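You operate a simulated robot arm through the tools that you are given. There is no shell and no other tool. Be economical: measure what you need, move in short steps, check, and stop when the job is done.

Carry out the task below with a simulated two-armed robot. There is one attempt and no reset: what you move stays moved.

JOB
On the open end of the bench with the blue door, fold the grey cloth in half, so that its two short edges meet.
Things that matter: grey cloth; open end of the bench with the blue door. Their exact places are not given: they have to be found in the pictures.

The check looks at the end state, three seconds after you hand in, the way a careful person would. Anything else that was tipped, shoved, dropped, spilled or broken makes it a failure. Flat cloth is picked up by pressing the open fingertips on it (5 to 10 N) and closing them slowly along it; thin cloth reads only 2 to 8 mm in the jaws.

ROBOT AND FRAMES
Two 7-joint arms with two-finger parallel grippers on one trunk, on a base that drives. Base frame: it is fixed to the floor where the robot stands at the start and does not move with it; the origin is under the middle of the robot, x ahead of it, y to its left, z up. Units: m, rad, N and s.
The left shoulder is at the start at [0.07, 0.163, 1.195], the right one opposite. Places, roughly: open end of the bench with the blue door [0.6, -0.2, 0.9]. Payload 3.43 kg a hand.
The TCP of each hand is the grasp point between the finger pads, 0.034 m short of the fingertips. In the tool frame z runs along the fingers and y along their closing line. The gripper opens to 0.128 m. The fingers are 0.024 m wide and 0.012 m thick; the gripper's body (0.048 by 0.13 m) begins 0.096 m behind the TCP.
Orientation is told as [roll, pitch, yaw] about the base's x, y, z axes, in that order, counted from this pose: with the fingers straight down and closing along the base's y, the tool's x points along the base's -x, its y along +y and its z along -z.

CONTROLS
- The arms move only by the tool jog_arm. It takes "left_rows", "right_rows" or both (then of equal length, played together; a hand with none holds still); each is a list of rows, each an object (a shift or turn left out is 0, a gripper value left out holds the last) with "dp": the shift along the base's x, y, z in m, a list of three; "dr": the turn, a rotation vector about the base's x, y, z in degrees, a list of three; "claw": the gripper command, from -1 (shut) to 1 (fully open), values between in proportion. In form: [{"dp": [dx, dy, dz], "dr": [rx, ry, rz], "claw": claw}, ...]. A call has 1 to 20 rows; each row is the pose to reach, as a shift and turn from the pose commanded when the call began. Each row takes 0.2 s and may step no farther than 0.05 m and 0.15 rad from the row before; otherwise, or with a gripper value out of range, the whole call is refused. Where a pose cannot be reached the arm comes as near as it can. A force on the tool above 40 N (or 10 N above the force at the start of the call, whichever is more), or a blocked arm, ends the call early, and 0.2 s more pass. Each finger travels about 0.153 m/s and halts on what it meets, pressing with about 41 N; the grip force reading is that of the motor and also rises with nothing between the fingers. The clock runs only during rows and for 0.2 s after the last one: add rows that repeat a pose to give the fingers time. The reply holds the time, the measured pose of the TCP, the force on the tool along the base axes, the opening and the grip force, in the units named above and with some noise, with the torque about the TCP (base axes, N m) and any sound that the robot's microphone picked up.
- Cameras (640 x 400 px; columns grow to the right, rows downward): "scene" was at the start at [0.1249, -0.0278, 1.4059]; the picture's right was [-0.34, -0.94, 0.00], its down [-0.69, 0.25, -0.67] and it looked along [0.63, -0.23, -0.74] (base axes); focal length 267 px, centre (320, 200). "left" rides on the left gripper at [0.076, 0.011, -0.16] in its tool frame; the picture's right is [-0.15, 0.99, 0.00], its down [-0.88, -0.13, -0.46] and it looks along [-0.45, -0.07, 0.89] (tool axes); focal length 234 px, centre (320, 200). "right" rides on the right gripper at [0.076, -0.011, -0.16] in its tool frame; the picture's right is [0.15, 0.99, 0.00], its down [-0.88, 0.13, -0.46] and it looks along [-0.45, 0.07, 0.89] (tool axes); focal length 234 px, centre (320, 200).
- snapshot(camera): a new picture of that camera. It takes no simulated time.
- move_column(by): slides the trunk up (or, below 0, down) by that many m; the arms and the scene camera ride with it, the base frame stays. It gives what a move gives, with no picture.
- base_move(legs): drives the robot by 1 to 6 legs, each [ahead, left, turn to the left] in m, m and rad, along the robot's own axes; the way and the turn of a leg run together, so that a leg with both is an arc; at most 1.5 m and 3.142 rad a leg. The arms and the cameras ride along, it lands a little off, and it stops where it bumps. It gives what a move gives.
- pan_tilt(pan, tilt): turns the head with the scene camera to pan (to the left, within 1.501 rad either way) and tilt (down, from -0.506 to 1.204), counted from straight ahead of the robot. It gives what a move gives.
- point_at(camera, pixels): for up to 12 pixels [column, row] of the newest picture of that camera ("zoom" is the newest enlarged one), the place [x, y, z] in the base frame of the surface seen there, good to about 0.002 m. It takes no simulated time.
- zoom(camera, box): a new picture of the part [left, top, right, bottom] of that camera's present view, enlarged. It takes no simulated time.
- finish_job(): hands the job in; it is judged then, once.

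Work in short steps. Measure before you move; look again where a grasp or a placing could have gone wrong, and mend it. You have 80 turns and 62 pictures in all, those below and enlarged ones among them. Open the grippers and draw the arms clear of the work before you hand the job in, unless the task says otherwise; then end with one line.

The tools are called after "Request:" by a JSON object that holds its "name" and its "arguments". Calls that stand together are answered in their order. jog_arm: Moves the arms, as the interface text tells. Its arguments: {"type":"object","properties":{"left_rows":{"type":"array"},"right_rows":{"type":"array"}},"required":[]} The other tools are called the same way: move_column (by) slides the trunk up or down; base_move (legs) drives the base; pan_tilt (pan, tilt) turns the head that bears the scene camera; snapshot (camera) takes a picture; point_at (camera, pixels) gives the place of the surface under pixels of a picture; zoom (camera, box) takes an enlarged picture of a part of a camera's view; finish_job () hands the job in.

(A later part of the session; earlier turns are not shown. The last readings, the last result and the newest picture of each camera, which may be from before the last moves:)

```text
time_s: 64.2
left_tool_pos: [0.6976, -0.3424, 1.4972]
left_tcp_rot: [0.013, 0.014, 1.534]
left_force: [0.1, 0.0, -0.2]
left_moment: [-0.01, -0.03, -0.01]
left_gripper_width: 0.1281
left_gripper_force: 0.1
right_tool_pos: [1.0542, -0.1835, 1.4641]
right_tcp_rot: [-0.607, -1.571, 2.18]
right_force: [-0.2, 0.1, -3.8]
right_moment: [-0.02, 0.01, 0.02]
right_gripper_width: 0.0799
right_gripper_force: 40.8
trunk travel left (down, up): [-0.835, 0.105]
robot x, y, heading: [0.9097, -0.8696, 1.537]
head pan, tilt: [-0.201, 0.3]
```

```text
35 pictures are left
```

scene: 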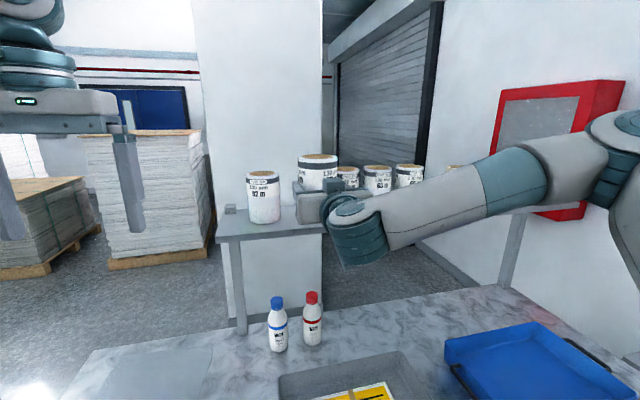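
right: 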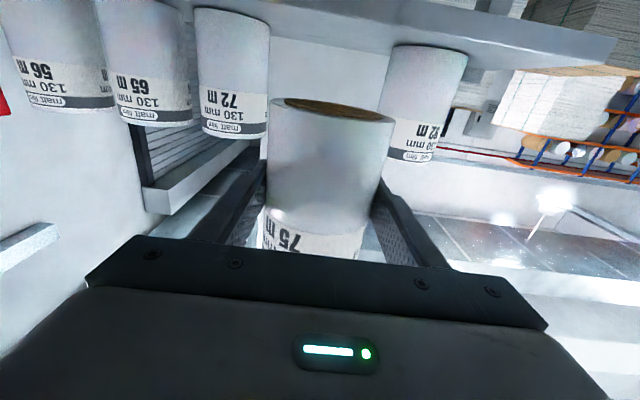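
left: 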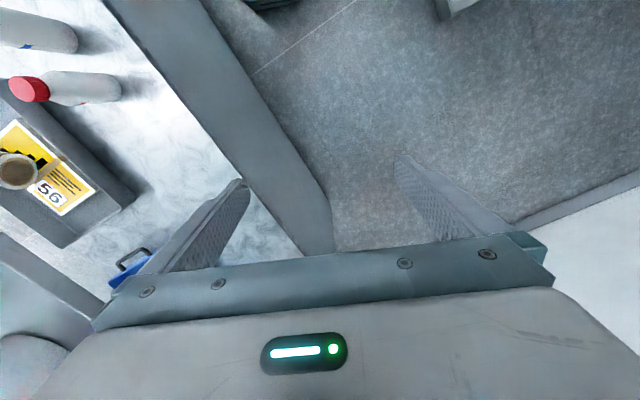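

The roll is upright and faces the gap between 72 m and 92 m. I check where my forearm is relative to the shelf rolls, and the neighbour positions through the right camera.

Request:
{"name": "point_at", "arguments": {"camera": "scene", "pixels": [[360, 240], [430, 220], [500, 180], [570, 150], [335, 175], [320, 157], [263, 180], [345, 172]]}}

Request:
{"name": "point_at", "arguments": {"camera": "right", "pixels": [[255, 60], [268, 70], [232, 80], [200, 60], [385, 90], [420, 100], [460, 80], [330, 180], [290, 180], [350, 40]]}}

```text
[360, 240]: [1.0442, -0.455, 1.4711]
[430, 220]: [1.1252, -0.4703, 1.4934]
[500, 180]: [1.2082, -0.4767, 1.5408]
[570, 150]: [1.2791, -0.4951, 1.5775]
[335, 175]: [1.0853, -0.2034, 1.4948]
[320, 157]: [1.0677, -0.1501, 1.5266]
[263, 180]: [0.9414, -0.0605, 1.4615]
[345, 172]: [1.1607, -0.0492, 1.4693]
```

```text
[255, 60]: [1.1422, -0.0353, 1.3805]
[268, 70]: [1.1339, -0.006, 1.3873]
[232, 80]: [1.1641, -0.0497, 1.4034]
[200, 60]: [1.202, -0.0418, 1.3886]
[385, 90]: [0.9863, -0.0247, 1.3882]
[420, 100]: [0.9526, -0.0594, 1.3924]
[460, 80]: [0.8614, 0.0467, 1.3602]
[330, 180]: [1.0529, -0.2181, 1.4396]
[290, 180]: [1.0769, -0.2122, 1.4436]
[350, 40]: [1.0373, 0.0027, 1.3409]
```

The gap spans x≈0.986 to 1.127 and the forearm has room. I advance to y≈-0.010 with the roll 6 cm above the shelf, stopping on contact.

Request:
{"name": "jog_arm", "arguments": {"right_rows": [{"dp": [0.002, 0.03, 0]}, {"dp": [0.002, 0.06, 0]}, {"dp": [0.002, 0.09, 0]}, {"dp": [0.002, 0.115, 0]}, {"dp": [0.002, 0.135, 0]}, {"dp": [0.002, 0.155, 0]}, {"dp": [0.002, 0.174, 0]}, {"dp": [0.002, 0.174, 0]}]}}

Request:
{"name": "snapshot", "arguments": {"camera": "right"}}

```text
time_s: 66.0
left_tool_pos: [0.6974, -0.3419, 1.4973]
left_tcp_rot: [0.015, 0.01, 1.533]
left_force: [-0.8, 0.6, 0.1]
left_moment: [0.0, -0.01, 0.0]
left_gripper_width: 0.128
left_gripper_force: 0.0
right_tool_pos: [1.0879, -0.0392, 1.4723]
right_tcp_rot: [-0.082, -1.564, 1.652]
right_force: [-0.2, 0.2, -2.3]
right_moment: [-0.06, 0.01, 0.04]
right_gripper_width: 0.0798
right_gripper_force: 41.6
right hand out of reach, approached as far as the arm can: row 3, 4, 5, 6, 7, 8
trunk travel left (down, up): [-0.835, 0.105]
robot x, y, heading: [0.9093, -0.8664, 1.536]
head pan, tilt: [-0.201, 0.3]
```

```text
34 pictures are left
```

right: 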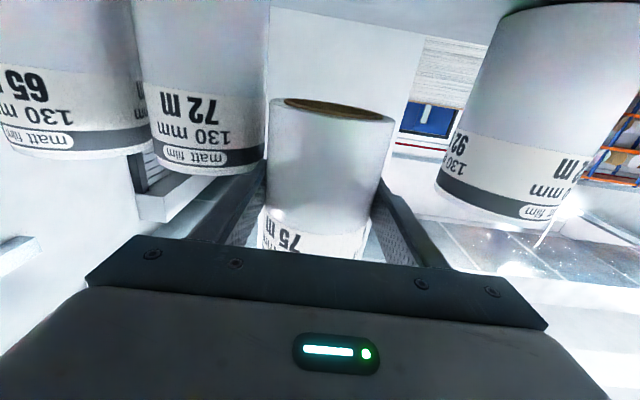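

The arm hit a joint limit and slid to x=1.088, close to the 72 m roll. I withdraw straight back, then reposition the base to the left to give the arm a better posture.

Request:
{"name": "jog_arm", "arguments": {"right_rows": [{"dp": [-0.005, -0.03, 0]}, {"dp": [-0.01, -0.07, 0]}, {"dp": [-0.02, -0.11, 0]}, {"dp": [-0.034, -0.15, -0.008]}, {"dp": [-0.034, -0.17, -0.008]}, {"dp": [-0.034, -0.17, -0.008]}]}}

Request:
{"name": "snapshot", "arguments": {"camera": "right"}}

```text
time_s: 67.4
left_tool_pos: [0.6976, -0.342, 1.4969]
left_tcp_rot: [0.015, 0.013, 1.534]
left_force: [-0.4, 0.4, 0.2]
left_moment: [0.01, 0.02, -0.02]
left_gripper_width: 0.1283
left_gripper_force: 0.0
right_tool_pos: [1.0547, -0.2065, 1.4655]
right_tcp_rot: [-0.833, -1.572, 2.401]
right_force: [-0.5, -0.5, -3.5]
right_moment: [-0.02, 0.02, 0.0]
right_gripper_width: 0.0798
right_gripper_force: 41.1
trunk travel left (down, up): [-0.835, 0.105]
robot x, y, heading: [0.9069, -0.8724, 1.533]
head pan, tilt: [-0.201, 0.3]
```

```text
33 pictures are left
```

right: 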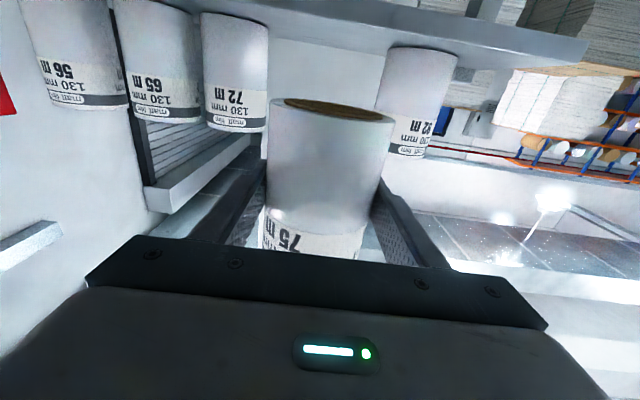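

The neighbours still look in place. I drive 0.2 m to the left and 0.03 ahead, then bring the hand back to x≈1.055.

Request:
{"name": "base_move", "arguments": {"legs": [[0, 0.2, 0.034]]}}

Request:
{"name": "jog_arm", "arguments": {"right_rows": [{"dp": [0.04, 0, 0]}, {"dp": [0.08, 0, 0]}, {"dp": [0.12, 0, 0]}, {"dp": [0.16, 0, 0]}, {"dp": [0.2, 0.0, 0]}, {"dp": [0.2, 0.0, 0]}]}}

```text
time_s: 69.0
left_tool_pos: [0.4827, -0.3487, 1.497]
left_tcp_rot: [0.019, 0.01, 1.57]
left_force: [0.5, 0.0, 0.7]
left_moment: [-0.01, 0.04, 0.0]
left_gripper_width: 0.1278
left_gripper_force: 0.0
right_tool_pos: [0.8347, -0.1982, 1.4643]
right_tcp_rot: [1.464, -1.567, 0.14]
right_force: [1.4, 0.5, -3.3]
right_moment: [0.0, 0.01, 0.06]
right_gripper_width: 0.0797
right_gripper_force: 40.8
trunk travel left (down, up): [-0.835, 0.105]
robot x, y, heading: [0.7058, -0.8648, 1.577]
head pan, tilt: [-0.201, 0.3]
```

```text
time_s: 70.4
left_tool_pos: [0.4797, -0.3466, 1.4963]
left_tcp_rot: [0.014, 0.013, 1.572]
left_force: [0.9, 0.8, -0.2]
left_moment: [-0.04, 0.01, 0.02]
left_gripper_width: 0.128
left_gripper_force: 0.0
right_tool_pos: [1.0314, -0.1986, 1.464]
right_tcp_rot: [-0.165, -1.57, 1.772]
right_force: [-0.1, -0.2, -3.0]
right_moment: [-0.02, 0.0, -0.04]
right_gripper_width: 0.0798
right_gripper_force: 41.4
trunk travel left (down, up): [-0.835, 0.105]
robot x, y, heading: [0.7036, -0.8615, 1.575]
head pan, tilt: [-0.201, 0.3]
```

Now I'm at (1.031,-0.199) with a 2° yaw error. I correct to x=1.056 and yaw, and advance to y=-0.115, just before the gap.

Request:
{"name": "jog_arm", "arguments": {"right_rows": [{"dp": [0.0245, 0, 0], "dr": [0, 0, -2]}, {"dp": [0.0245, 0.03, 0], "dr": [0, 0, -2]}, {"dp": [0.0245, 0.06, 0], "dr": [0, 0, -2]}, {"dp": [0.0245, 0.084, 0], "dr": [0, 0, -2]}, {"dp": [0.0245, 0.084, 0], "dr": [0, 0, -2]}]}}

```text
time_s: 71.6
left_tool_pos: [0.4782, -0.3483, 1.497]
left_tcp_rot: [0.014, 0.012, 1.57]
left_force: [-0.4, -0.7, -0.6]
left_moment: [-0.01, 0.01, -0.01]
left_gripper_width: 0.1281
left_gripper_force: 0.1
right_tool_pos: [1.0566, -0.1147, 1.4653]
right_tcp_rot: [0.043, -1.568, 1.53]
right_force: [0.5, 0.3, -3.5]
right_moment: [-0.02, 0.01, 0.01]
right_gripper_width: 0.0798
right_gripper_force: 40.8
trunk travel left (down, up): [-0.835, 0.105]
robot x, y, heading: [0.7019, -0.8659, 1.577]
head pan, tilt: [-0.201, 0.3]
```

On target at (1.0566,-0.115,1.465), with no reach warning. I advance in small steps, ready to see any deviation.

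Request:
{"name": "jog_arm", "arguments": {"right_rows": [{"dp": [0, 0.02, 0]}, {"dp": [0, 0.04, 0]}, {"dp": [0, 0.055, 0]}, {"dp": [0, 0.055, 0]}]}}

Request:
{"name": "snapshot", "arguments": {"camera": "right"}}

```text
time_s: 72.6
left_tool_pos: [0.4787, -0.3491, 1.4973]
left_tcp_rot: [0.013, 0.013, 1.572]
left_force: [0.4, 0.2, 0.0]
left_moment: [0.0, -0.02, 0.04]
left_gripper_width: 0.128
left_gripper_force: 0.0
right_tool_pos: [1.0543, -0.0606, 1.4686]
right_tcp_rot: [0.011, -1.559, 1.563]
right_force: [1.2, -0.6, -2.9]
right_moment: [-0.02, 0.02, 0.02]
right_gripper_width: 0.0797
right_gripper_force: 41.0
trunk travel left (down, up): [-0.835, 0.105]
robot x, y, heading: [0.7071, -0.8649, 1.576]
head pan, tilt: [-0.201, 0.3]
```

```text
32 pictures are left
```

right: 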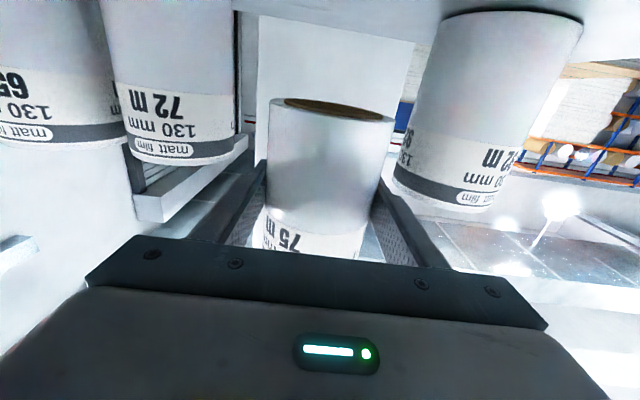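

The gap is well centred. I continue to y≈-0.011.

Request:
{"name": "jog_arm", "arguments": {"right_rows": [{"dp": [0.001, 0.017, -0.002]}, {"dp": [0.002, 0.034, -0.003]}, {"dp": [0.002, 0.049, -0.003]}, {"dp": [0.002, 0.049, -0.003]}]}}

Request:
{"name": "snapshot", "arguments": {"camera": "right"}}

```text
time_s: 73.6
left_tool_pos: [0.48, -0.3476, 1.4966]
left_tcp_rot: [0.014, 0.012, 1.571]
left_force: [1.0, -0.3, 0.3]
left_moment: [0.0, 0.02, 0.02]
left_gripper_width: 0.128
left_gripper_force: 0.0
right_tool_pos: [1.0569, -0.0111, 1.4717]
right_tcp_rot: [0.028, -1.561, 1.545]
right_force: [0.0, -0.3, -2.6]
right_moment: [-0.05, -0.03, 0.01]
right_gripper_width: 0.0798
right_gripper_force: 40.9
right hand out of reach, approached as far as the arm can: row 1, 2, 3, 4
trunk travel left (down, up): [-0.835, 0.105]
robot x, y, heading: [0.7064, -0.8704, 1.573]
head pan, tilt: [-0.201, 0.3]
```

```text
31 pictures are left
```

right: 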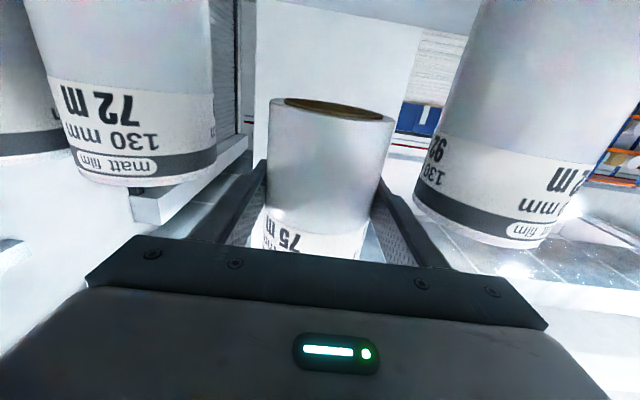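

Position is right at (1.057,-0.011), with the roll's bottom about 0.066 above the shelf. I lower with the trunk, which moves the arm rigidly, stopping just short.

Request:
{"name": "move_column", "arguments": {"by": -0.058}}

Request:
{"name": "snapshot", "arguments": {"camera": "right"}}

```text
time_s: 74.6
left_tool_pos: [0.4795, -0.3484, 1.4387]
left_tcp_rot: [0.015, 0.013, 1.57]
left_force: [-0.3, -0.5, 0.0]
left_moment: [0.01, 0.02, 0.03]
left_gripper_width: 0.128
left_gripper_force: 0.0
right_tool_pos: [1.0576, -0.0107, 1.4156]
right_tcp_rot: [0.007, -1.559, 1.564]
right_force: [-0.6, -0.8, -3.1]
right_moment: [-0.01, -0.02, 0.0]
right_gripper_width: 0.08
right_gripper_force: 41.3
trunk travel left (down, up): [-0.777, 0.163]
robot x, y, heading: [0.7033, -0.8657, 1.577]
head pan, tilt: [-0.201, 0.3]
```

```text
30 pictures are left
```

right: 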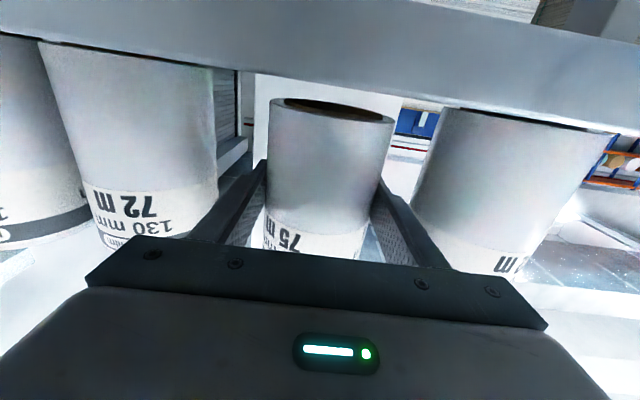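

Still just above the shelf with no contact force. I lower 6 mm, then in small steps until the load goes off.

Request:
{"name": "move_column", "arguments": {"by": -0.006}}

Request:
{"name": "move_column", "arguments": {"by": -0.003}}

```text
time_s: 75.2
left_tool_pos: [0.4797, -0.347, 1.4332]
left_tcp_rot: [0.014, 0.013, 1.569]
left_force: [1.0, -0.5, -0.5]
left_moment: [0.01, 0.0, 0.0]
left_gripper_width: 0.1279
left_gripper_force: 0.0
right_tool_pos: [1.0574, -0.0103, 1.4077]
right_tcp_rot: [0.01, -1.56, 1.563]
right_force: [-0.6, 0.1, -3.9]
right_moment: [-0.03, -0.02, 0.01]
right_gripper_width: 0.0797
right_gripper_force: 41.0
trunk travel left (down, up): [-0.771, 0.169]
robot x, y, heading: [0.7032, -0.8664, 1.575]
head pan, tilt: [-0.201, 0.3]
```

```text
time_s: 75.7
left_tool_pos: [0.4781, -0.3476, 1.4306]
left_tcp_rot: [0.014, 0.014, 1.572]
left_force: [0.1, 0.3, -0.3]
left_moment: [0.02, 0.04, 0.0]
left_gripper_width: 0.1282
left_gripper_force: 0.1
right_tool_pos: [1.0575, -0.011, 1.404]
right_tcp_rot: [0.016, -1.559, 1.558]
right_force: [-0.5, -0.1, -2.6]
right_moment: [-0.04, 0.01, -0.02]
right_gripper_width: 0.0798
right_gripper_force: 41.0
trunk travel left (down, up): [-0.768, 0.172]
robot x, y, heading: [0.707, -0.8659, 1.571]
head pan, tilt: [-0.201, 0.3]
```

Request:
{"name": "move_column", "arguments": {"by": -0.003}}

Request:
{"name": "zoom", "arguments": {"camera": "right", "box": [220, 60, 440, 200]}}

```text
time_s: 76.2
left_tool_pos: [0.4788, -0.3475, 1.4266]
left_tcp_rot: [0.016, 0.011, 1.57]
left_force: [-0.3, -1.0, -0.7]
left_moment: [-0.01, -0.05, -0.01]
left_gripper_width: 0.1279
left_gripper_force: 0.1
right_tool_pos: [1.0564, -0.0102, 1.4014]
right_tcp_rot: [0.0, -1.559, 1.572]
right_force: [-0.4, 0.4, -1.1]
right_moment: [0.08, -0.05, -0.01]
right_gripper_width: 0.0798
right_gripper_force: 41.6
trunk travel left (down, up): [-0.765, 0.175]
robot x, y, heading: [0.7079, -0.8661, 1.578]
head pan, tilt: [-0.201, 0.3]
```

```text
2.86 times, centred on (330, 130) of right
```

zoom: 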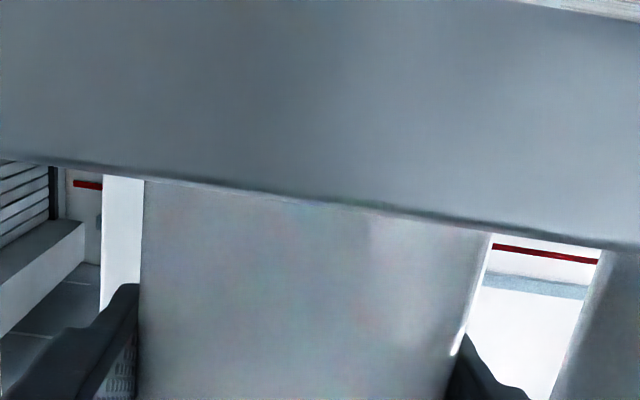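

The load dropped to -1.1 N, so contact has begun. I settle 1.5 mm more and open the jaws slightly, to 0.094 m, slowly.

Request:
{"name": "move_column", "arguments": {"by": -0.0015}}

Request:
{"name": "jog_arm", "arguments": {"right_rows": [{"claw": 0.2}, {"claw": 0.27}, {"claw": 0.32}, {"claw": 0.38}, {"claw": 0.44}, {"claw": 0.46}, {"claw": 0.46}]}}

Request:
{"name": "snapshot", "arguments": {"camera": "right"}}

```text
time_s: 76.7
left_tool_pos: [0.4794, -0.3483, 1.4262]
left_tcp_rot: [0.015, 0.011, 1.572]
left_force: [-0.7, -0.3, 0.6]
left_moment: [0.01, 0.04, 0.0]
left_gripper_width: 0.128
left_gripper_force: 0.0
right_tool_pos: [1.0571, -0.0115, 1.4012]
right_tcp_rot: [-0.018, -1.562, 1.59]
right_force: [-0.5, 2.9, 3.3]
right_moment: [0.49, -0.08, 0.04]
right_gripper_width: 0.0799
right_gripper_force: 41.6
trunk travel left (down, up): [-0.764, 0.176]
robot x, y, heading: [0.7076, -0.8599, 1.575]
head pan, tilt: [-0.201, 0.3]
```

```text
time_s: 78.3
left_tool_pos: [0.4782, -0.3491, 1.4259]
left_tcp_rot: [0.013, 0.011, 1.572]
left_force: [0.4, -0.1, 0.3]
left_moment: [-0.03, -0.01, 0.01]
left_gripper_width: 0.1281
left_gripper_force: 0.0
right_tool_pos: [1.0564, -0.0112, 1.3996]
right_tcp_rot: [0.0, -1.559, 1.574]
right_force: [0.9, 0.2, -0.7]
right_moment: [0.0, 0.01, 0.0]
right_gripper_width: 0.0936
right_gripper_force: 0.0
trunk travel left (down, up): [-0.764, 0.176]
robot x, y, heading: [0.7058, -0.8693, 1.576]
head pan, tilt: [-0.201, 0.3]
```

```text
28 pictures are left
```

right: 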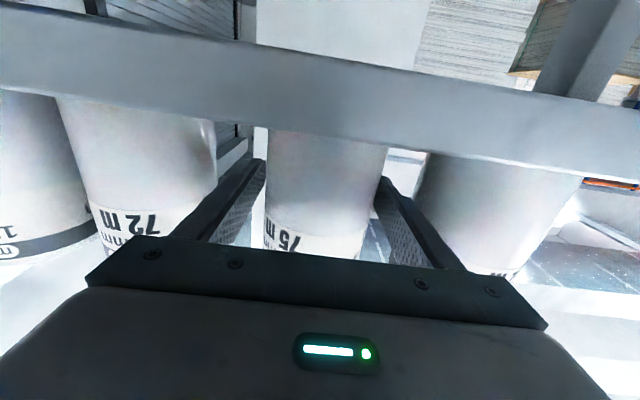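

The roll is free in the jaws with space on both sides. I withdraw straight back along -y.

Request:
{"name": "jog_arm", "arguments": {"right_rows": [{"dp": [0, -0.015, 0]}, {"dp": [0, -0.03, 0]}, {"dp": [0, -0.05, 0]}, {"dp": [0, -0.07, 0]}, {"dp": [0, -0.1, 0]}, {"dp": [0, -0.13, 0]}, {"dp": [0, -0.16, 0]}, {"dp": [0, -0.2, 0]}, {"dp": [0, -0.2, 0]}]}}

Request:
{"name": "snapshot", "arguments": {"camera": "right"}}

Request:
{"name": "snapshot", "arguments": {"camera": "scene"}}

```text
time_s: 80.3
left_tool_pos: [0.4771, -0.3483, 1.4248]
left_tcp_rot: [0.014, 0.013, 1.571]
left_force: [0.3, 0.0, 0.8]
left_moment: [-0.02, 0.02, 0.03]
left_gripper_width: 0.128
left_gripper_force: 0.1
right_tool_pos: [1.0537, -0.2106, 1.3992]
right_tcp_rot: [0.026, -1.558, 1.547]
right_force: [0.3, 0.2, -0.3]
right_moment: [0.04, 0.01, -0.03]
right_gripper_width: 0.0934
right_gripper_force: 0.0
trunk travel left (down, up): [-0.764, 0.176]
robot x, y, heading: [0.7041, -0.864, 1.578]
head pan, tilt: [-0.201, 0.3]
```

```text
27 pictures are left
```

right: 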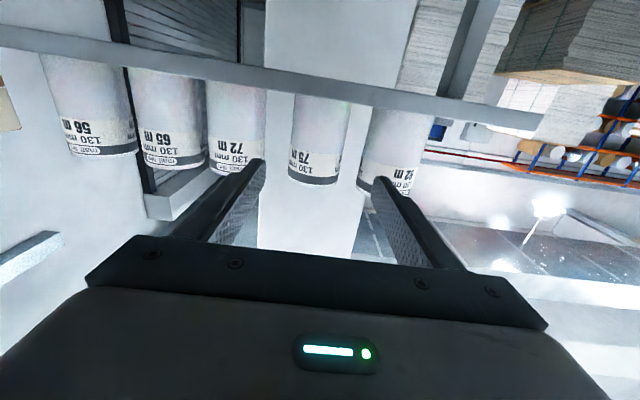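

```text
26 pictures are left
```

scene: 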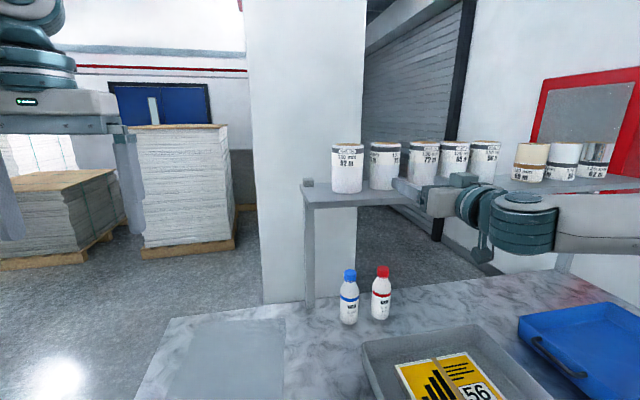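

The 75 m roll stands between 72 m and 92 m again, everything upright. Now the cloth: I pull the right hand back, turn its fingers down again, and open it.

Request:
{"name": "jog_arm", "arguments": {"right_rows": [{"dp": [0, -0.03, 0.02]}, {"dp": [0, -0.06, 0.04], "dr": [-8, 0, 0]}, {"dp": [0, -0.09, 0.05], "dr": [-16, 0, 0]}, {"dp": [0, -0.11, 0.05], "dr": [-24, 0, 0]}, {"dp": [0, -0.12, 0.05], "dr": [-32, 0, 0]}, {"dp": [0, -0.13, 0.05], "dr": [-40, 0, 0]}, {"dp": [0, -0.14, 0.05], "dr": [-48, 0, 0]}, {"dp": [0, -0.14, 0.05], "dr": [-56, 0, 0]}, {"dp": [0, -0.14, 0.05], "dr": [-64, 0, 0]}, {"dp": [0, -0.14, 0.05], "dr": [-72, 0, 0]}, {"dp": [0, -0.14, 0.05], "dr": [-80, 0, 0]}, {"dp": [0, -0.14, 0.05], "dr": [-88, 0, 0]}, {"dp": [0, -0.14, 0.05], "dr": [-90, 0, 0], "claw": 1}, {"dp": [0, -0.14, 0.05], "dr": [-90, 0, 0], "claw": 1}]}}

Request:
{"name": "base_move", "arguments": {"legs": [[0, 0.15, 0], [0.05, 0, -0.08]]}}

Request:
{"name": "pan_tilt", "arguments": {"pan": 0.0, "tilt": 0.9}}

Request:
{"name": "snapshot", "arguments": {"camera": "scene"}}

```text
time_s: 83.3
left_tool_pos: [0.478, -0.3493, 1.4264]
left_tcp_rot: [0.014, 0.013, 1.573]
left_force: [0.3, 0.2, 0.2]
left_moment: [0.02, 0.02, -0.02]
left_gripper_width: 0.128
left_gripper_force: 0.0
right_tool_pos: [1.0568, -0.3516, 1.4516]
right_tcp_rot: [0.002, 0.009, 1.571]
right_force: [-0.5, -0.8, 0.0]
right_moment: [0.03, -0.01, 0.04]
right_gripper_width: 0.1279
right_gripper_force: 0.1
trunk travel left (down, up): [-0.764, 0.176]
robot x, y, heading: [0.7054, -0.8628, 1.571]
head pan, tilt: [-0.201, 0.3]
```

```text
time_s: 85.2
left_tool_pos: [0.3688, -0.2913, 1.43]
left_tcp_rot: [0.012, 0.004, 1.487]
left_force: [-0.6, -0.9, 0.6]
left_moment: [0.12, 0.0, -0.03]
left_gripper_width: 0.1279
left_gripper_force: 0.1
right_tool_pos: [0.945, -0.3415, 1.4546]
right_tcp_rot: [0.0, 0.003, 1.49]
right_force: [-0.5, -0.6, 0.9]
right_moment: [0.11, -0.02, 0.02]
right_gripper_width: 0.1277
right_gripper_force: 0.0
trunk travel left (down, up): [-0.764, 0.176]
robot x, y, heading: [0.5559, -0.816, 1.494]
head pan, tilt: [-0.201, 0.3]
```

```text
time_s: 86.2
left_tool_pos: [0.3689, -0.2817, 1.4267]
left_tcp_rot: [0.013, 0.014, 1.488]
left_force: [0.2, 0.4, 0.6]
left_moment: [0.01, 0.01, 0.0]
left_gripper_width: 0.1281
left_gripper_force: 0.1
right_tool_pos: [0.9444, -0.3313, 1.4508]
right_tcp_rot: [0.002, 0.01, 1.491]
right_force: [0.0, 0.5, 0.4]
right_moment: [-0.01, 0.0, 0.0]
right_gripper_width: 0.1278
right_gripper_force: 0.0
trunk travel left (down, up): [-0.764, 0.176]
robot x, y, heading: [0.5539, -0.8143, 1.491]
head pan, tilt: [0.0, 0.901]
```

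```text
25 pictures are left
```

scene: 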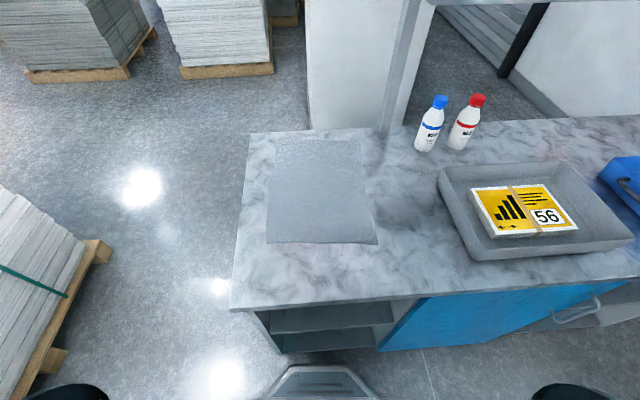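

Aligned with the cloth (corners near (268,242), (377,242), (276,141), (362,141)). I zoom and re-measure the corners.

Request:
{"name": "zoom", "arguments": {"camera": "scene", "box": [230, 120, 410, 260]}}

Request:
{"name": "point_at", "arguments": {"camera": "scene", "pixels": [[268, 241], [376, 241], [277, 142], [361, 142], [320, 243], [320, 141], [350, 243], [300, 242]]}}

```text
2.86 times, centred on (320, 190) of scene
```

zoom: 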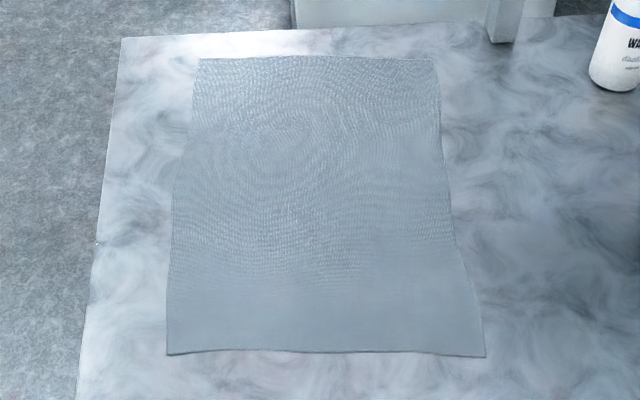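

```text
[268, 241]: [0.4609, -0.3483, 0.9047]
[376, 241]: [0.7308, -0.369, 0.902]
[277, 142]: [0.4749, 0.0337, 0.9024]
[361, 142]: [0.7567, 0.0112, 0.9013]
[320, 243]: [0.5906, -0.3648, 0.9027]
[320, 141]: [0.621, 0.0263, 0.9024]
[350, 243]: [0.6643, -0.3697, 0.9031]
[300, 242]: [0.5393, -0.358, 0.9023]
```

I take the corners from the zoom for better precision.

Request:
{"name": "point_at", "arguments": {"camera": "zoom", "pixels": [[170, 351], [482, 353], [202, 62], [430, 62], [320, 350], [320, 60], [173, 200], [450, 200]]}}

```text
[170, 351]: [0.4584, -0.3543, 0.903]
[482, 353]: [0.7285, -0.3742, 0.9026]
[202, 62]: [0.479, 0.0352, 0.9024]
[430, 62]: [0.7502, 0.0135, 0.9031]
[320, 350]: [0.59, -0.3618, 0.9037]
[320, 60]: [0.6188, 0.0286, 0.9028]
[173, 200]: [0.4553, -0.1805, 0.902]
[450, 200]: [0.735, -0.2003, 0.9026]
```

Cloth corners: C(0.458,-0.355), B(0.729,-0.375) near; D(0.478,0.037), A(0.752,0.014) far. I lower the trunk and bring both hands above the near corners, with jaws at about 0.04 m.

Request:
{"name": "move_column", "arguments": {"by": -0.1}}

Request:
{"name": "jog_arm", "arguments": {"left_rows": [{"dp": [0.016, -0.009, -0.04]}, {"dp": [0.031, -0.018, -0.08]}, {"dp": [0.047, -0.028, -0.12]}, {"dp": [0.062, -0.037, -0.16]}, {"dp": [0.078, -0.046, -0.2]}, {"dp": [0.093, -0.055, -0.24]}, {"dp": [0.109, -0.065, -0.28], "claw": 0}, {"dp": [0.124, -0.074, -0.31], "claw": -0.375}, {"dp": [0.124, -0.074, -0.327], "claw": -0.375}, {"dp": [0.124, -0.074, -0.327], "claw": -0.375}], "right_rows": [{"dp": [-0.028, -0.004, -0.035]}, {"dp": [-0.056, -0.008, -0.07]}, {"dp": [-0.084, -0.012, -0.105]}, {"dp": [-0.112, -0.017, -0.14]}, {"dp": [-0.14, -0.022, -0.18]}, {"dp": [-0.168, -0.026, -0.22]}, {"dp": [-0.196, -0.03, -0.26], "claw": 0}, {"dp": [-0.224, -0.035, -0.3], "claw": -0.375}, {"dp": [-0.249, -0.039, -0.335], "claw": -0.375}, {"dp": [-0.249, -0.039, -0.351], "claw": -0.375}]}}

Request:
{"name": "snapshot", "arguments": {"camera": "scene"}}

```text
time_s: 87.5
left_tool_pos: [0.3696, -0.2836, 1.3273]
left_tcp_rot: [0.015, 0.011, 1.488]
left_force: [-1.0, 0.6, -0.8]
left_moment: [0.01, 0.02, 0.02]
left_gripper_width: 0.128
left_gripper_force: 0.1
right_tool_pos: [0.9451, -0.332, 1.3518]
right_tcp_rot: [0.0, 0.008, 1.49]
right_force: [-0.5, -0.6, 0.3]
right_moment: [0.01, 0.02, -0.04]
right_gripper_width: 0.1283
right_gripper_force: 0.1
trunk travel left (down, up): [-0.664, 0.276]
robot x, y, heading: [0.5515, -0.8166, 1.494]
head pan, tilt: [0.0, 0.901]
```

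```text
time_s: 89.8
left_tool_pos: [0.4931, -0.3582, 0.9995]
left_tcp_rot: [0.015, 0.009, 1.488]
left_force: [0.5, -0.1, 0.5]
left_moment: [0.02, -0.02, 0.0]
left_gripper_width: 0.04
left_gripper_force: 0.0
right_tool_pos: [0.7093, -0.376, 1.0055]
right_tcp_rot: [0.006, 0.007, 1.49]
right_force: [-0.5, -1.0, 0.5]
right_moment: [0.05, -0.03, 0.03]
right_gripper_width: 0.0399
right_gripper_force: 0.1
right hand out of reach, approached as far as the arm can: row 9, 10
trunk travel left (down, up): [-0.664, 0.276]
robot x, y, heading: [0.5497, -0.8167, 1.49]
head pan, tilt: [0.0, 0.901]
```

```text
23 pictures are left
```

scene: 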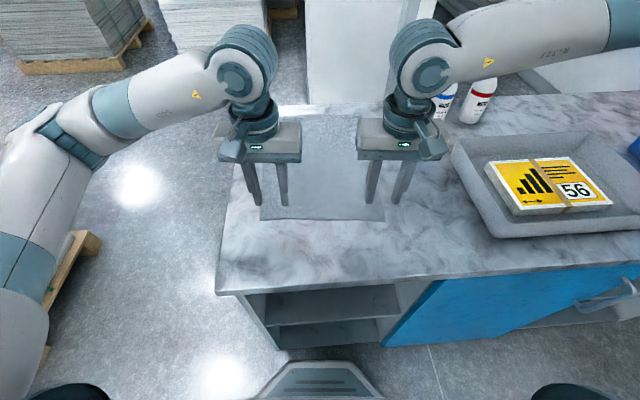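

The right hand is limited at x≈0.709 with this shoulder height. I check the right forearm's position relative to the shelf, then swap height: hands up 0.1, trunk down 0.1.

Request:
{"name": "point_at", "arguments": {"camera": "scene", "pixels": [[420, 70], [480, 50], [560, 25], [625, 10], [440, 105], [475, 95], [435, 55], [140, 115], [30, 180], [250, 60]]}}

Request:
{"name": "jog_arm", "arguments": {"left_rows": [{"dp": [0, 0, 0.05]}, {"dp": [0, 0, 0.1]}, {"dp": [0, 0, 0.12]}], "right_rows": [{"dp": [0, 0, 0.05]}, {"dp": [0, 0, 0.1]}, {"dp": [0, 0, 0.12]}]}}

Request:
{"name": "move_column", "arguments": {"by": -0.12}}

```text
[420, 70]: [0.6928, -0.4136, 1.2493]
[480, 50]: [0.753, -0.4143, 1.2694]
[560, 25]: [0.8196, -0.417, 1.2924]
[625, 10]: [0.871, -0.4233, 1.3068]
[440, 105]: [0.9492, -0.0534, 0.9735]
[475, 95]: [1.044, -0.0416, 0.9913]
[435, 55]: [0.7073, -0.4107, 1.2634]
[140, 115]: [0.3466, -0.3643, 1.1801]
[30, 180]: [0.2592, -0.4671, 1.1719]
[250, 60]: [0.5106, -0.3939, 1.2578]
```

```text
time_s: 90.5
left_tool_pos: [0.4945, -0.3575, 1.1184]
left_tcp_rot: [0.013, 0.013, 1.489]
left_force: [-0.5, -0.2, -0.3]
left_moment: [0.01, 0.0, -0.01]
left_gripper_width: 0.0398
left_gripper_force: 0.1
right_tool_pos: [0.7106, -0.3719, 1.1256]
right_tcp_rot: [0.001, 0.01, 1.49]
right_force: [0.0, 0.0, -0.2]
right_moment: [0.01, 0.01, -0.02]
right_gripper_width: 0.0398
right_gripper_force: 0.0
trunk travel left (down, up): [-0.664, 0.276]
robot x, y, heading: [0.5517, -0.8133, 1.498]
head pan, tilt: [0.0, 0.901]
```

```text
time_s: 92.0
left_tool_pos: [0.4944, -0.3569, 0.9997]
left_tcp_rot: [0.014, 0.01, 1.491]
left_force: [-0.8, 0.1, 0.8]
left_moment: [-0.02, 0.02, -0.02]
left_gripper_width: 0.0399
left_gripper_force: 0.0
right_tool_pos: [0.711, -0.3721, 1.0045]
right_tcp_rot: [0.001, 0.007, 1.489]
right_force: [0.3, 0.5, 0.2]
right_moment: [0.01, -0.02, 0.02]
right_gripper_width: 0.0399
right_gripper_force: 0.1
trunk travel left (down, up): [-0.544, 0.396]
robot x, y, heading: [0.5548, -0.8116, 1.493]
head pan, tilt: [0.0, 0.901]
```

Bottles are at (0.95,-0.04) and (1.04,-0.04). I try the right hand at x=0.695 with the lower shoulder, and bring both hands to about 2 cm above the cloth.

Request:
{"name": "jog_arm", "arguments": {"left_rows": [{"dp": [0, 0, -0.015]}, {"dp": [0, 0, -0.03]}, {"dp": [0, 0.0, -0.045]}, {"dp": [0, 0.0, -0.045]}], "right_rows": [{"dp": [-0.008, 0, -0.015]}, {"dp": [-0.017, 0, -0.03]}, {"dp": [-0.017, 0.001, -0.049]}, {"dp": [-0.017, 0.001, -0.049]}]}}

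Request:
{"name": "snapshot", "arguments": {"camera": "right"}}

Request:
{"name": "snapshot", "arguments": {"camera": "left"}}

```text
time_s: 93.0
left_tool_pos: [0.4942, -0.3557, 0.9535]
left_tcp_rot: [0.013, 0.011, 1.488]
left_force: [-1.1, -0.5, 0.1]
left_moment: [-0.02, 0.02, -0.01]
left_gripper_width: 0.0398
left_gripper_force: 0.0
right_tool_pos: [0.6992, -0.3746, 0.9589]
right_tcp_rot: [0.003, 0.008, 1.488]
right_force: [-0.1, -0.1, -0.9]
right_moment: [-0.03, 0.03, 0.02]
right_gripper_width: 0.04
right_gripper_force: 0.1
right hand out of reach, approached as far as the arm can: row 2, 3, 4
trunk travel left (down, up): [-0.544, 0.396]
robot x, y, heading: [0.5503, -0.8161, 1.495]
head pan, tilt: [0.0, 0.901]
```

```text
22 pictures are left
```

right: 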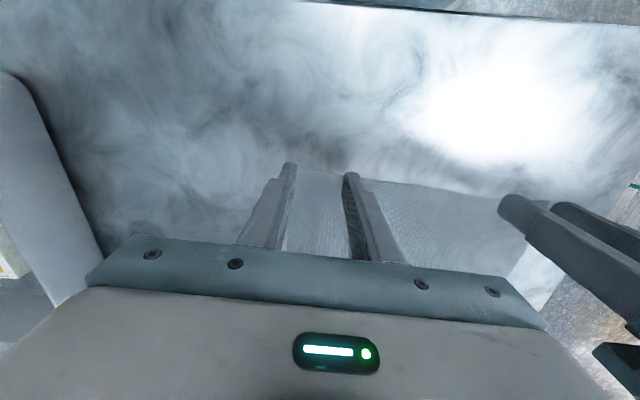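

```text
21 pictures are left
```

left: 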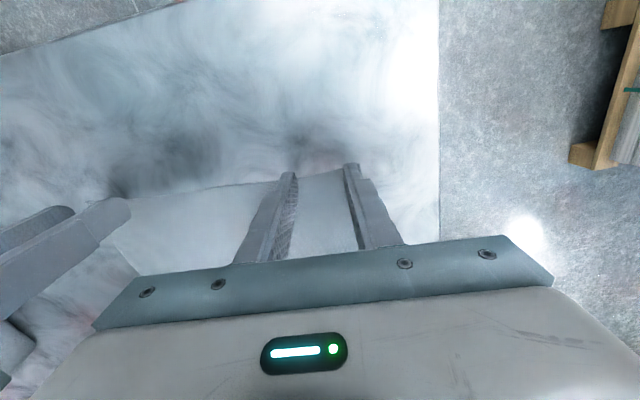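

The right hand is limited when this close in. I back the base off 0.07 m, then bring the hands forward again.

Request:
{"name": "base_move", "arguments": {"legs": [[-0.07, 0, 0]]}}

Request:
{"name": "jog_arm", "arguments": {"left_rows": [{"dp": [0.002, 0.035, 0]}, {"dp": [0.003, 0.07, 0]}, {"dp": [0.003, 0.07, 0]}], "right_rows": [{"dp": [-0.002, 0.035, 0]}, {"dp": [-0.004, 0.07, 0]}, {"dp": [-0.004, 0.07, 0]}]}}

```text
time_s: 94.1
left_tool_pos: [0.4898, -0.4275, 0.9553]
left_tcp_rot: [0.014, 0.011, 1.488]
left_force: [0.9, -0.4, 0.2]
left_moment: [0.02, 0.01, -0.04]
left_gripper_width: 0.0398
left_gripper_force: 0.0
right_tool_pos: [0.6951, -0.4451, 0.96]
right_tcp_rot: [0.004, 0.009, 1.487]
right_force: [-0.3, 0.3, 0.4]
right_moment: [0.04, -0.03, 0.01]
right_gripper_width: 0.04
right_gripper_force: 0.0
trunk travel left (down, up): [-0.544, 0.396]
robot x, y, heading: [0.5463, -0.8855, 1.49]
head pan, tilt: [0.0, 0.901]
```

```text
time_s: 94.9
left_tool_pos: [0.4925, -0.3538, 0.9514]
left_tcp_rot: [0.014, 0.012, 1.486]
left_force: [0.3, 0.1, -0.8]
left_moment: [-0.02, 0.01, 0.03]
left_gripper_width: 0.0403
left_gripper_force: 0.2
right_tool_pos: [0.7057, -0.3951, 0.9656]
right_tcp_rot: [0.008, 0.01, 1.487]
right_force: [-0.1, -0.1, 0.1]
right_moment: [-0.02, 0.04, 0.0]
right_gripper_width: 0.0399
right_gripper_force: 0.0
right hand out of reach, approached as far as the arm can: row 1, 2, 3
trunk travel left (down, up): [-0.544, 0.396]
robot x, y, heading: [0.547, -0.8849, 1.496]
head pan, tilt: [0.0, 0.901]
```

The right arm seems to be in an awkward elbow-high posture since the roll manoeuvre. I look at it before untangling.

Request:
{"name": "jog_arm", "arguments": {"left_rows": [{"dp": [0, 0, 0.05]}, {"dp": [0, 0, 0.1]}], "right_rows": [{"dp": [0, 0, 0.05]}, {"dp": [0, 0, 0.1]}]}}

Request:
{"name": "pan_tilt", "arguments": {"pan": -0.5, "tilt": 0.6}}

Request:
{"name": "snapshot", "arguments": {"camera": "scene"}}

```text
time_s: 95.5
left_tool_pos: [0.4934, -0.3518, 1.051]
left_tcp_rot: [0.013, 0.011, 1.488]
left_force: [0.3, -0.4, 0.2]
left_moment: [0.0, 0.04, 0.0]
left_gripper_width: 0.0401
left_gripper_force: 0.0
right_tool_pos: [0.7189, -0.3899, 1.0615]
right_tcp_rot: [0.006, 0.007, 1.486]
right_force: [0.1, 0.0, 0.0]
right_moment: [0.02, 0.03, 0.02]
right_gripper_width: 0.0398
right_gripper_force: 0.0
right hand out of reach, approached as far as the arm can: row 1, 2
trunk travel left (down, up): [-0.544, 0.396]
robot x, y, heading: [0.5483, -0.8836, 1.494]
head pan, tilt: [0.0, 0.901]
```

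```text
time_s: 96.4
left_tool_pos: [0.4925, -0.3527, 1.0511]
left_tcp_rot: [0.013, 0.009, 1.487]
left_force: [-0.7, 0.0, 0.5]
left_moment: [0.01, 0.01, 0.0]
left_gripper_width: 0.0398
left_gripper_force: 0.0
right_tool_pos: [0.7176, -0.39, 1.0594]
right_tcp_rot: [0.005, 0.007, 1.486]
right_force: [0.3, -0.3, -0.4]
right_moment: [-0.02, 0.04, -0.04]
right_gripper_width: 0.0399
right_gripper_force: 0.0
trunk travel left (down, up): [-0.544, 0.396]
robot x, y, heading: [0.549, -0.8822, 1.493]
head pan, tilt: [-0.499, 0.6]
```

```text
20 pictures are left
```

scene: 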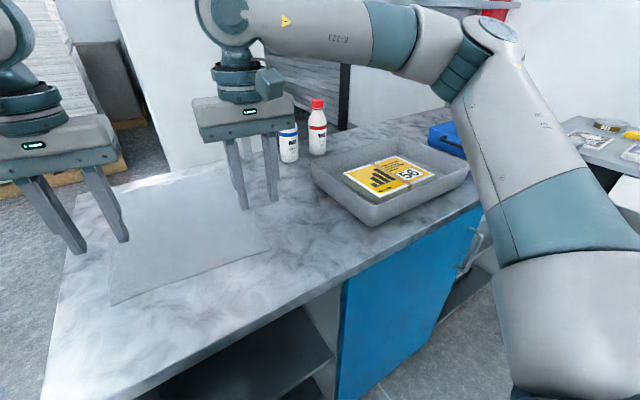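

The right elbow is swung far out (it started that way), which blocks the wrist. I back the base away from the bench and re-posture the right arm by sweeping it out, ahead and in.

Request:
{"name": "base_move", "arguments": {"legs": [[-0.3, 0, 0]]}}

Request:
{"name": "jog_arm", "arguments": {"right_rows": [{"dp": [0.04, 0.0, 0.03]}, {"dp": [0.08, 0.01, 0.06]}, {"dp": [0.11, 0.04, 0.08]}, {"dp": [0.13, 0.08, 0.1]}, {"dp": [0.14, 0.12, 0.1]}, {"dp": [0.14, 0.16, 0.1]}, {"dp": [0.14, 0.2, 0.1]}, {"dp": [0.13, 0.24, 0.1]}, {"dp": [0.1, 0.27, 0.1]}, {"dp": [0.06, 0.29, 0.1]}, {"dp": [0.02, 0.29, 0.1]}, {"dp": [-0.02, 0.29, 0.1]}, {"dp": [-0.02, 0.29, 0.1]}]}}

Request:
{"name": "snapshot", "arguments": {"camera": "scene"}}

```text
time_s: 98.4
left_tool_pos: [0.47, -0.6447, 1.052]
left_tcp_rot: [0.015, 0.011, 1.485]
left_force: [-0.2, -0.6, -0.3]
left_moment: [-0.04, 0.0, -0.01]
left_gripper_width: 0.0399
left_gripper_force: 0.1
right_tool_pos: [0.6971, -0.6822, 1.0606]
right_tcp_rot: [0.005, 0.008, 1.482]
right_force: [0.0, -1.2, 0.6]
right_moment: [0.0, -0.01, 0.01]
right_gripper_width: 0.0398
right_gripper_force: 0.0
trunk travel left (down, up): [-0.544, 0.396]
robot x, y, heading: [0.5241, -1.1752, 1.49]
head pan, tilt: [-0.499, 0.6]
```

```text
refused: row 2 steps farther than a row can; nothing moved
```

```text
19 pictures are left
```

scene: 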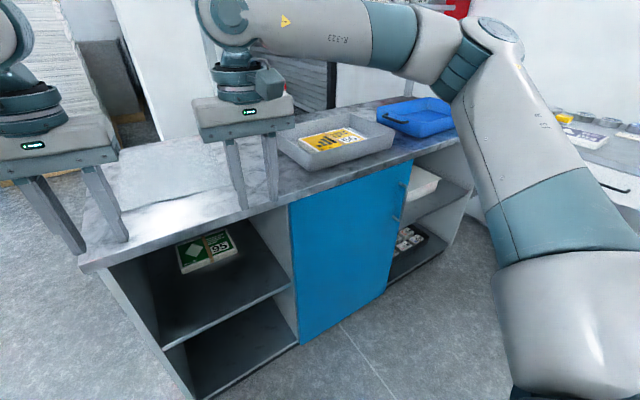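

One step was too long. I resend it with shorter steps.

Request:
{"name": "jog_arm", "arguments": {"right_rows": [{"dp": [0.035, 0.0, 0.025]}, {"dp": [0.07, 0.01, 0.05]}, {"dp": [0.1, 0.035, 0.07]}, {"dp": [0.12, 0.07, 0.09]}, {"dp": [0.13, 0.11, 0.1]}, {"dp": [0.135, 0.15, 0.1]}, {"dp": [0.135, 0.19, 0.1]}, {"dp": [0.13, 0.23, 0.1]}, {"dp": [0.11, 0.265, 0.1]}, {"dp": [0.08, 0.29, 0.1]}, {"dp": [0.04, 0.3, 0.1]}, {"dp": [0.0, 0.3, 0.1]}, {"dp": [-0.03, 0.3, 0.1]}, {"dp": [-0.03, 0.3, 0.1]}]}}

Request:
{"name": "snapshot", "arguments": {"camera": "scene"}}

```text
time_s: 101.4
left_tool_pos: [0.4718, -0.645, 1.0506]
left_tcp_rot: [0.014, 0.012, 1.484]
left_force: [0.1, 0.7, 0.6]
left_moment: [0.01, 0.0, 0.0]
left_gripper_width: 0.0401
left_gripper_force: 0.0
right_tool_pos: [0.8395, -0.5502, 1.1357]
right_tcp_rot: [0.005, 0.009, 1.481]
right_force: [-1.0, 0.0, 0.7]
right_moment: [-0.02, 0.01, 0.0]
right_gripper_width: 0.0397
right_gripper_force: 0.0
right hand out of reach, approached as far as the arm can: row 6, 7, 8, 9, 10, 11, 12, 13, 14
trunk travel left (down, up): [-0.544, 0.396]
robot x, y, heading: [0.5268, -1.1777, 1.488]
head pan, tilt: [-0.499, 0.6]
```

```text
18 pictures are left
```

scene: 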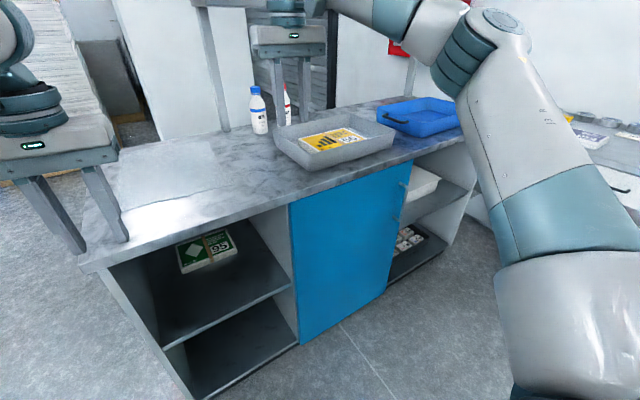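

The arm is stuck on a joint limit. I test whether yawing the tool frees it: +30° while trying to move ahead.

Request:
{"name": "jog_arm", "arguments": {"right_rows": [{"dr": [0, 0, 8]}, {"dr": [0, 0, 16]}, {"dr": [0, 0, 24]}, {"dr": [0, 0, 30]}, {"dp": [0, 0.04, 0], "dr": [0, 0, 30]}, {"dp": [0, 0.08, 0], "dr": [0, 0, 30]}, {"dp": [0, 0.08, 0], "dr": [0, 0, 30]}]}}

Request:
{"name": "jog_arm", "arguments": {"right_rows": [{"dr": [0, 0, -8]}, {"dr": [0, 0, -16]}, {"dr": [0, 0, -24]}, {"dr": [0, 0, -32]}, {"dr": [0, 0, -40]}, {"dr": [0, 0, -48]}, {"dr": [0, 0, -56]}, {"dr": [0, 0, -60]}, {"dp": [0, 0.04, 0], "dr": [0, 0, -60]}, {"dp": [0, 0.08, 0], "dr": [0, 0, -60]}, {"dp": [0, 0.08, 0], "dr": [0, 0, -60]}]}}

```text
time_s: 103.0
left_tool_pos: [0.4699, -0.6437, 1.0521]
left_tcp_rot: [0.015, 0.012, 1.484]
left_force: [0.2, 0.0, -0.4]
left_moment: [-0.02, 0.03, -0.02]
left_gripper_width: 0.0398
left_gripper_force: 0.0
right_tool_pos: [0.8526, -0.5405, 1.1328]
right_tcp_rot: [0.005, 0.007, 2.006]
right_force: [0.1, -0.3, 0.3]
right_moment: [0.0, 0.01, -0.01]
right_gripper_width: 0.04
right_gripper_force: 0.0
right hand out of reach, approached as far as the arm can: row 2, 3, 4, 5, 6, 7
trunk travel left (down, up): [-0.544, 0.396]
robot x, y, heading: [0.5228, -1.1786, 1.492]
head pan, tilt: [-0.499, 0.6]
```

```text
time_s: 105.4
left_tool_pos: [0.4701, -0.6439, 1.0513]
left_tcp_rot: [0.014, 0.013, 1.484]
left_force: [0.2, -0.2, 0.6]
left_moment: [-0.01, -0.02, 0.0]
left_gripper_width: 0.0398
left_gripper_force: 0.1
right_tool_pos: [0.8698, -0.5303, 1.1337]
right_tcp_rot: [0.005, 0.009, 0.958]
right_force: [0.2, 0.0, 0.6]
right_moment: [-0.03, 0.0, 0.0]
right_gripper_width: 0.0398
right_gripper_force: 0.0
right hand out of reach, approached as far as the arm can: row 9, 10, 11
trunk travel left (down, up): [-0.544, 0.396]
robot x, y, heading: [0.5249, -1.1767, 1.489]
head pan, tilt: [-0.499, 0.6]
```

Yaw is not the limiting joint. I return the right hand to its starting posture relative to the robot (0.5 ahead, 0.48 right), and from there try to extend forward.

Request:
{"name": "jog_arm", "arguments": {"right_rows": [{"dp": [0.03, -0.031, 0], "dr": [0, 0, 5]}, {"dp": [0.06, -0.062, -0.02], "dr": [0, 0, 10]}, {"dp": [0.09, -0.093, -0.04], "dr": [0, 0, 15]}, {"dp": [0.12, -0.124, -0.06], "dr": [0, 0, 20]}, {"dp": [0.15, -0.155, -0.08], "dr": [0, 0, 25]}, {"dp": [0.174, -0.187, -0.1], "dr": [0, 0, 30]}, {"dp": [0.174, -0.187, -0.1], "dr": [0, 0, 30]}]}}

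Request:
{"name": "jog_arm", "arguments": {"right_rows": [{"dp": [-0.01, 0.03, 0.03]}, {"dp": [-0.02, 0.06, 0.06]}, {"dp": [-0.03, 0.1, 0.08]}, {"dp": [-0.04, 0.14, 0.08]}, {"dp": [-0.05, 0.18, 0.08]}, {"dp": [-0.06, 0.21, 0.08]}, {"dp": [-0.1, 0.23, 0.08]}, {"dp": [-0.14, 0.24, 0.08]}, {"dp": [-0.14, 0.24, 0.08]}]}}

Request:
{"name": "snapshot", "arguments": {"camera": "scene"}}

```text
time_s: 107.0
left_tool_pos: [0.4688, -0.6436, 1.0519]
left_tcp_rot: [0.012, 0.011, 1.485]
left_force: [0.2, -0.2, 0.0]
left_moment: [0.0, -0.02, 0.0]
left_gripper_width: 0.0398
left_gripper_force: 0.1
right_tool_pos: [1.0441, -0.716, 1.0311]
right_tcp_rot: [0.004, 0.008, 1.484]
right_force: [0.5, 0.1, -1.2]
right_moment: [0.02, -0.05, -0.02]
right_gripper_width: 0.04
right_gripper_force: 0.0
trunk travel left (down, up): [-0.544, 0.396]
robot x, y, heading: [0.5246, -1.1758, 1.488]
head pan, tilt: [-0.499, 0.6]
```

```text
time_s: 109.0
left_tool_pos: [0.4704, -0.6429, 1.0501]
left_tcp_rot: [0.012, 0.011, 1.484]
left_force: [-0.2, 0.1, -1.0]
left_moment: [-0.01, -0.03, -0.03]
left_gripper_width: 0.0399
left_gripper_force: 0.0
right_tool_pos: [0.921, -0.4969, 1.1064]
right_tcp_rot: [0.006, 0.009, 1.478]
right_force: [0.6, -0.9, -0.6]
right_moment: [-0.03, 0.03, 0.01]
right_gripper_width: 0.0399
right_gripper_force: 0.0
right hand out of reach, approached as far as the arm can: row 7, 8, 9
trunk travel left (down, up): [-0.544, 0.396]
robot x, y, heading: [0.523, -1.1754, 1.483]
head pan, tilt: [-0.499, 0.6]
```

```text
17 pictures are left
```

scene: 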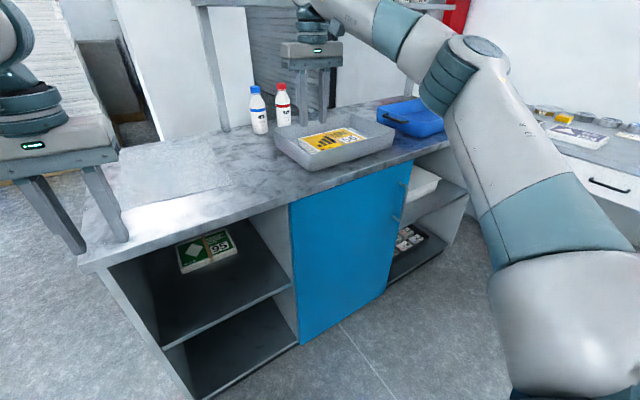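

The elbow itself does not move inward, so a shoulder joint is at its limit. I raise the trunk and let the right hand hang low beside the bench, so the elbow drops, before trying again.

Request:
{"name": "jog_arm", "arguments": {"right_rows": [{"dp": [0.04, -0.03, 0]}, {"dp": [0.07, -0.07, 0]}, {"dp": [0.1, -0.11, 0]}, {"dp": [0.12, -0.15, 0]}, {"dp": [0.13, -0.19, 0]}, {"dp": [0.13, -0.23, 0]}, {"dp": [0.13, -0.25, 0]}]}}

Request:
{"name": "move_column", "arguments": {"by": 0.38}}

Request:
{"name": "jog_arm", "arguments": {"right_rows": [{"dp": [0, 0, -0.045]}, {"dp": [0, 0, -0.09]}, {"dp": [0, 0, -0.135]}, {"dp": [0, 0, -0.18]}, {"dp": [0, 0, -0.225]}, {"dp": [0, 0, -0.27]}, {"dp": [0, 0, -0.315]}, {"dp": [0, 0, -0.36]}, {"dp": [0, 0, -0.405]}, {"dp": [0, 0, -0.45]}, {"dp": [0, 0, -0.495]}, {"dp": [0, 0, -0.54]}, {"dp": [0, 0, -0.585]}, {"dp": [0, 0, -0.6]}]}}

Request:
{"name": "snapshot", "arguments": {"camera": "scene"}}

```text
time_s: 110.6
left_tool_pos: [0.4693, -0.6442, 1.0516]
left_tcp_rot: [0.013, 0.009, 1.484]
left_force: [0.2, -0.2, 0.1]
left_moment: [0.0, -0.01, 0.0]
left_gripper_width: 0.0398
left_gripper_force: 0.1
right_tool_pos: [1.0509, -0.7493, 1.106]
right_tcp_rot: [0.005, 0.007, 1.482]
right_force: [-0.2, 0.4, -0.4]
right_moment: [0.01, -0.01, 0.0]
right_gripper_width: 0.0399
right_gripper_force: 0.0
trunk travel left (down, up): [-0.544, 0.396]
robot x, y, heading: [0.5211, -1.1763, 1.491]
head pan, tilt: [-0.499, 0.6]
```

```text
time_s: 114.3
left_tool_pos: [0.4707, -0.6445, 1.4315]
left_tcp_rot: [0.014, 0.012, 1.484]
left_force: [0.0, -0.9, -0.1]
left_moment: [-0.04, -0.02, -0.03]
left_gripper_width: 0.0401
left_gripper_force: 0.1
right_tool_pos: [1.0519, -0.7497, 1.4862]
right_tcp_rot: [0.005, 0.009, 1.481]
right_force: [-0.9, -1.2, 0.9]
right_moment: [0.01, 0.0, 0.0]
right_gripper_width: 0.0402
right_gripper_force: 0.0
trunk travel left (down, up): [-0.924, 0.016]
robot x, y, heading: [0.5258, -1.1761, 1.488]
head pan, tilt: [-0.499, 0.6]
```

```text
time_s: 117.3
left_tool_pos: [0.4715, -0.6451, 1.4315]
left_tcp_rot: [0.013, 0.012, 1.484]
left_force: [-0.3, 0.1, 0.2]
left_moment: [0.01, 0.02, -0.02]
left_gripper_width: 0.0399
left_gripper_force: 0.1
right_tool_pos: [1.0581, -0.745, 0.9832]
right_tcp_rot: [0.005, 0.007, 1.48]
right_force: [0.9, -0.2, 0.0]
right_moment: [-0.01, 0.03, 0.03]
right_gripper_width: 0.04
right_gripper_force: 0.2
right hand out of reach, approached as far as the arm can: row 12, 13, 14
trunk travel left (down, up): [-0.924, 0.016]
robot x, y, heading: [0.5239, -1.1778, 1.488]
head pan, tilt: [-0.499, 0.6]
```

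```text
16 pictures are left
```

scene: 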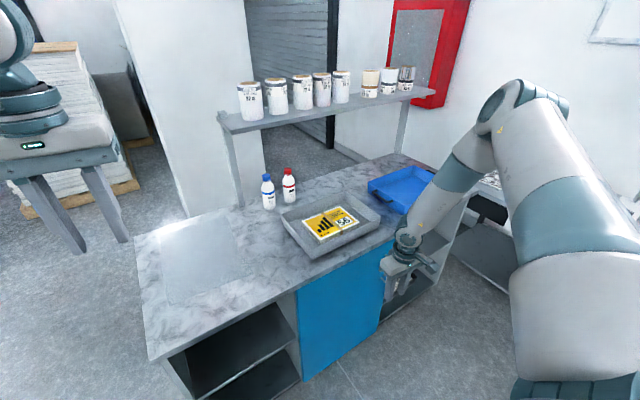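

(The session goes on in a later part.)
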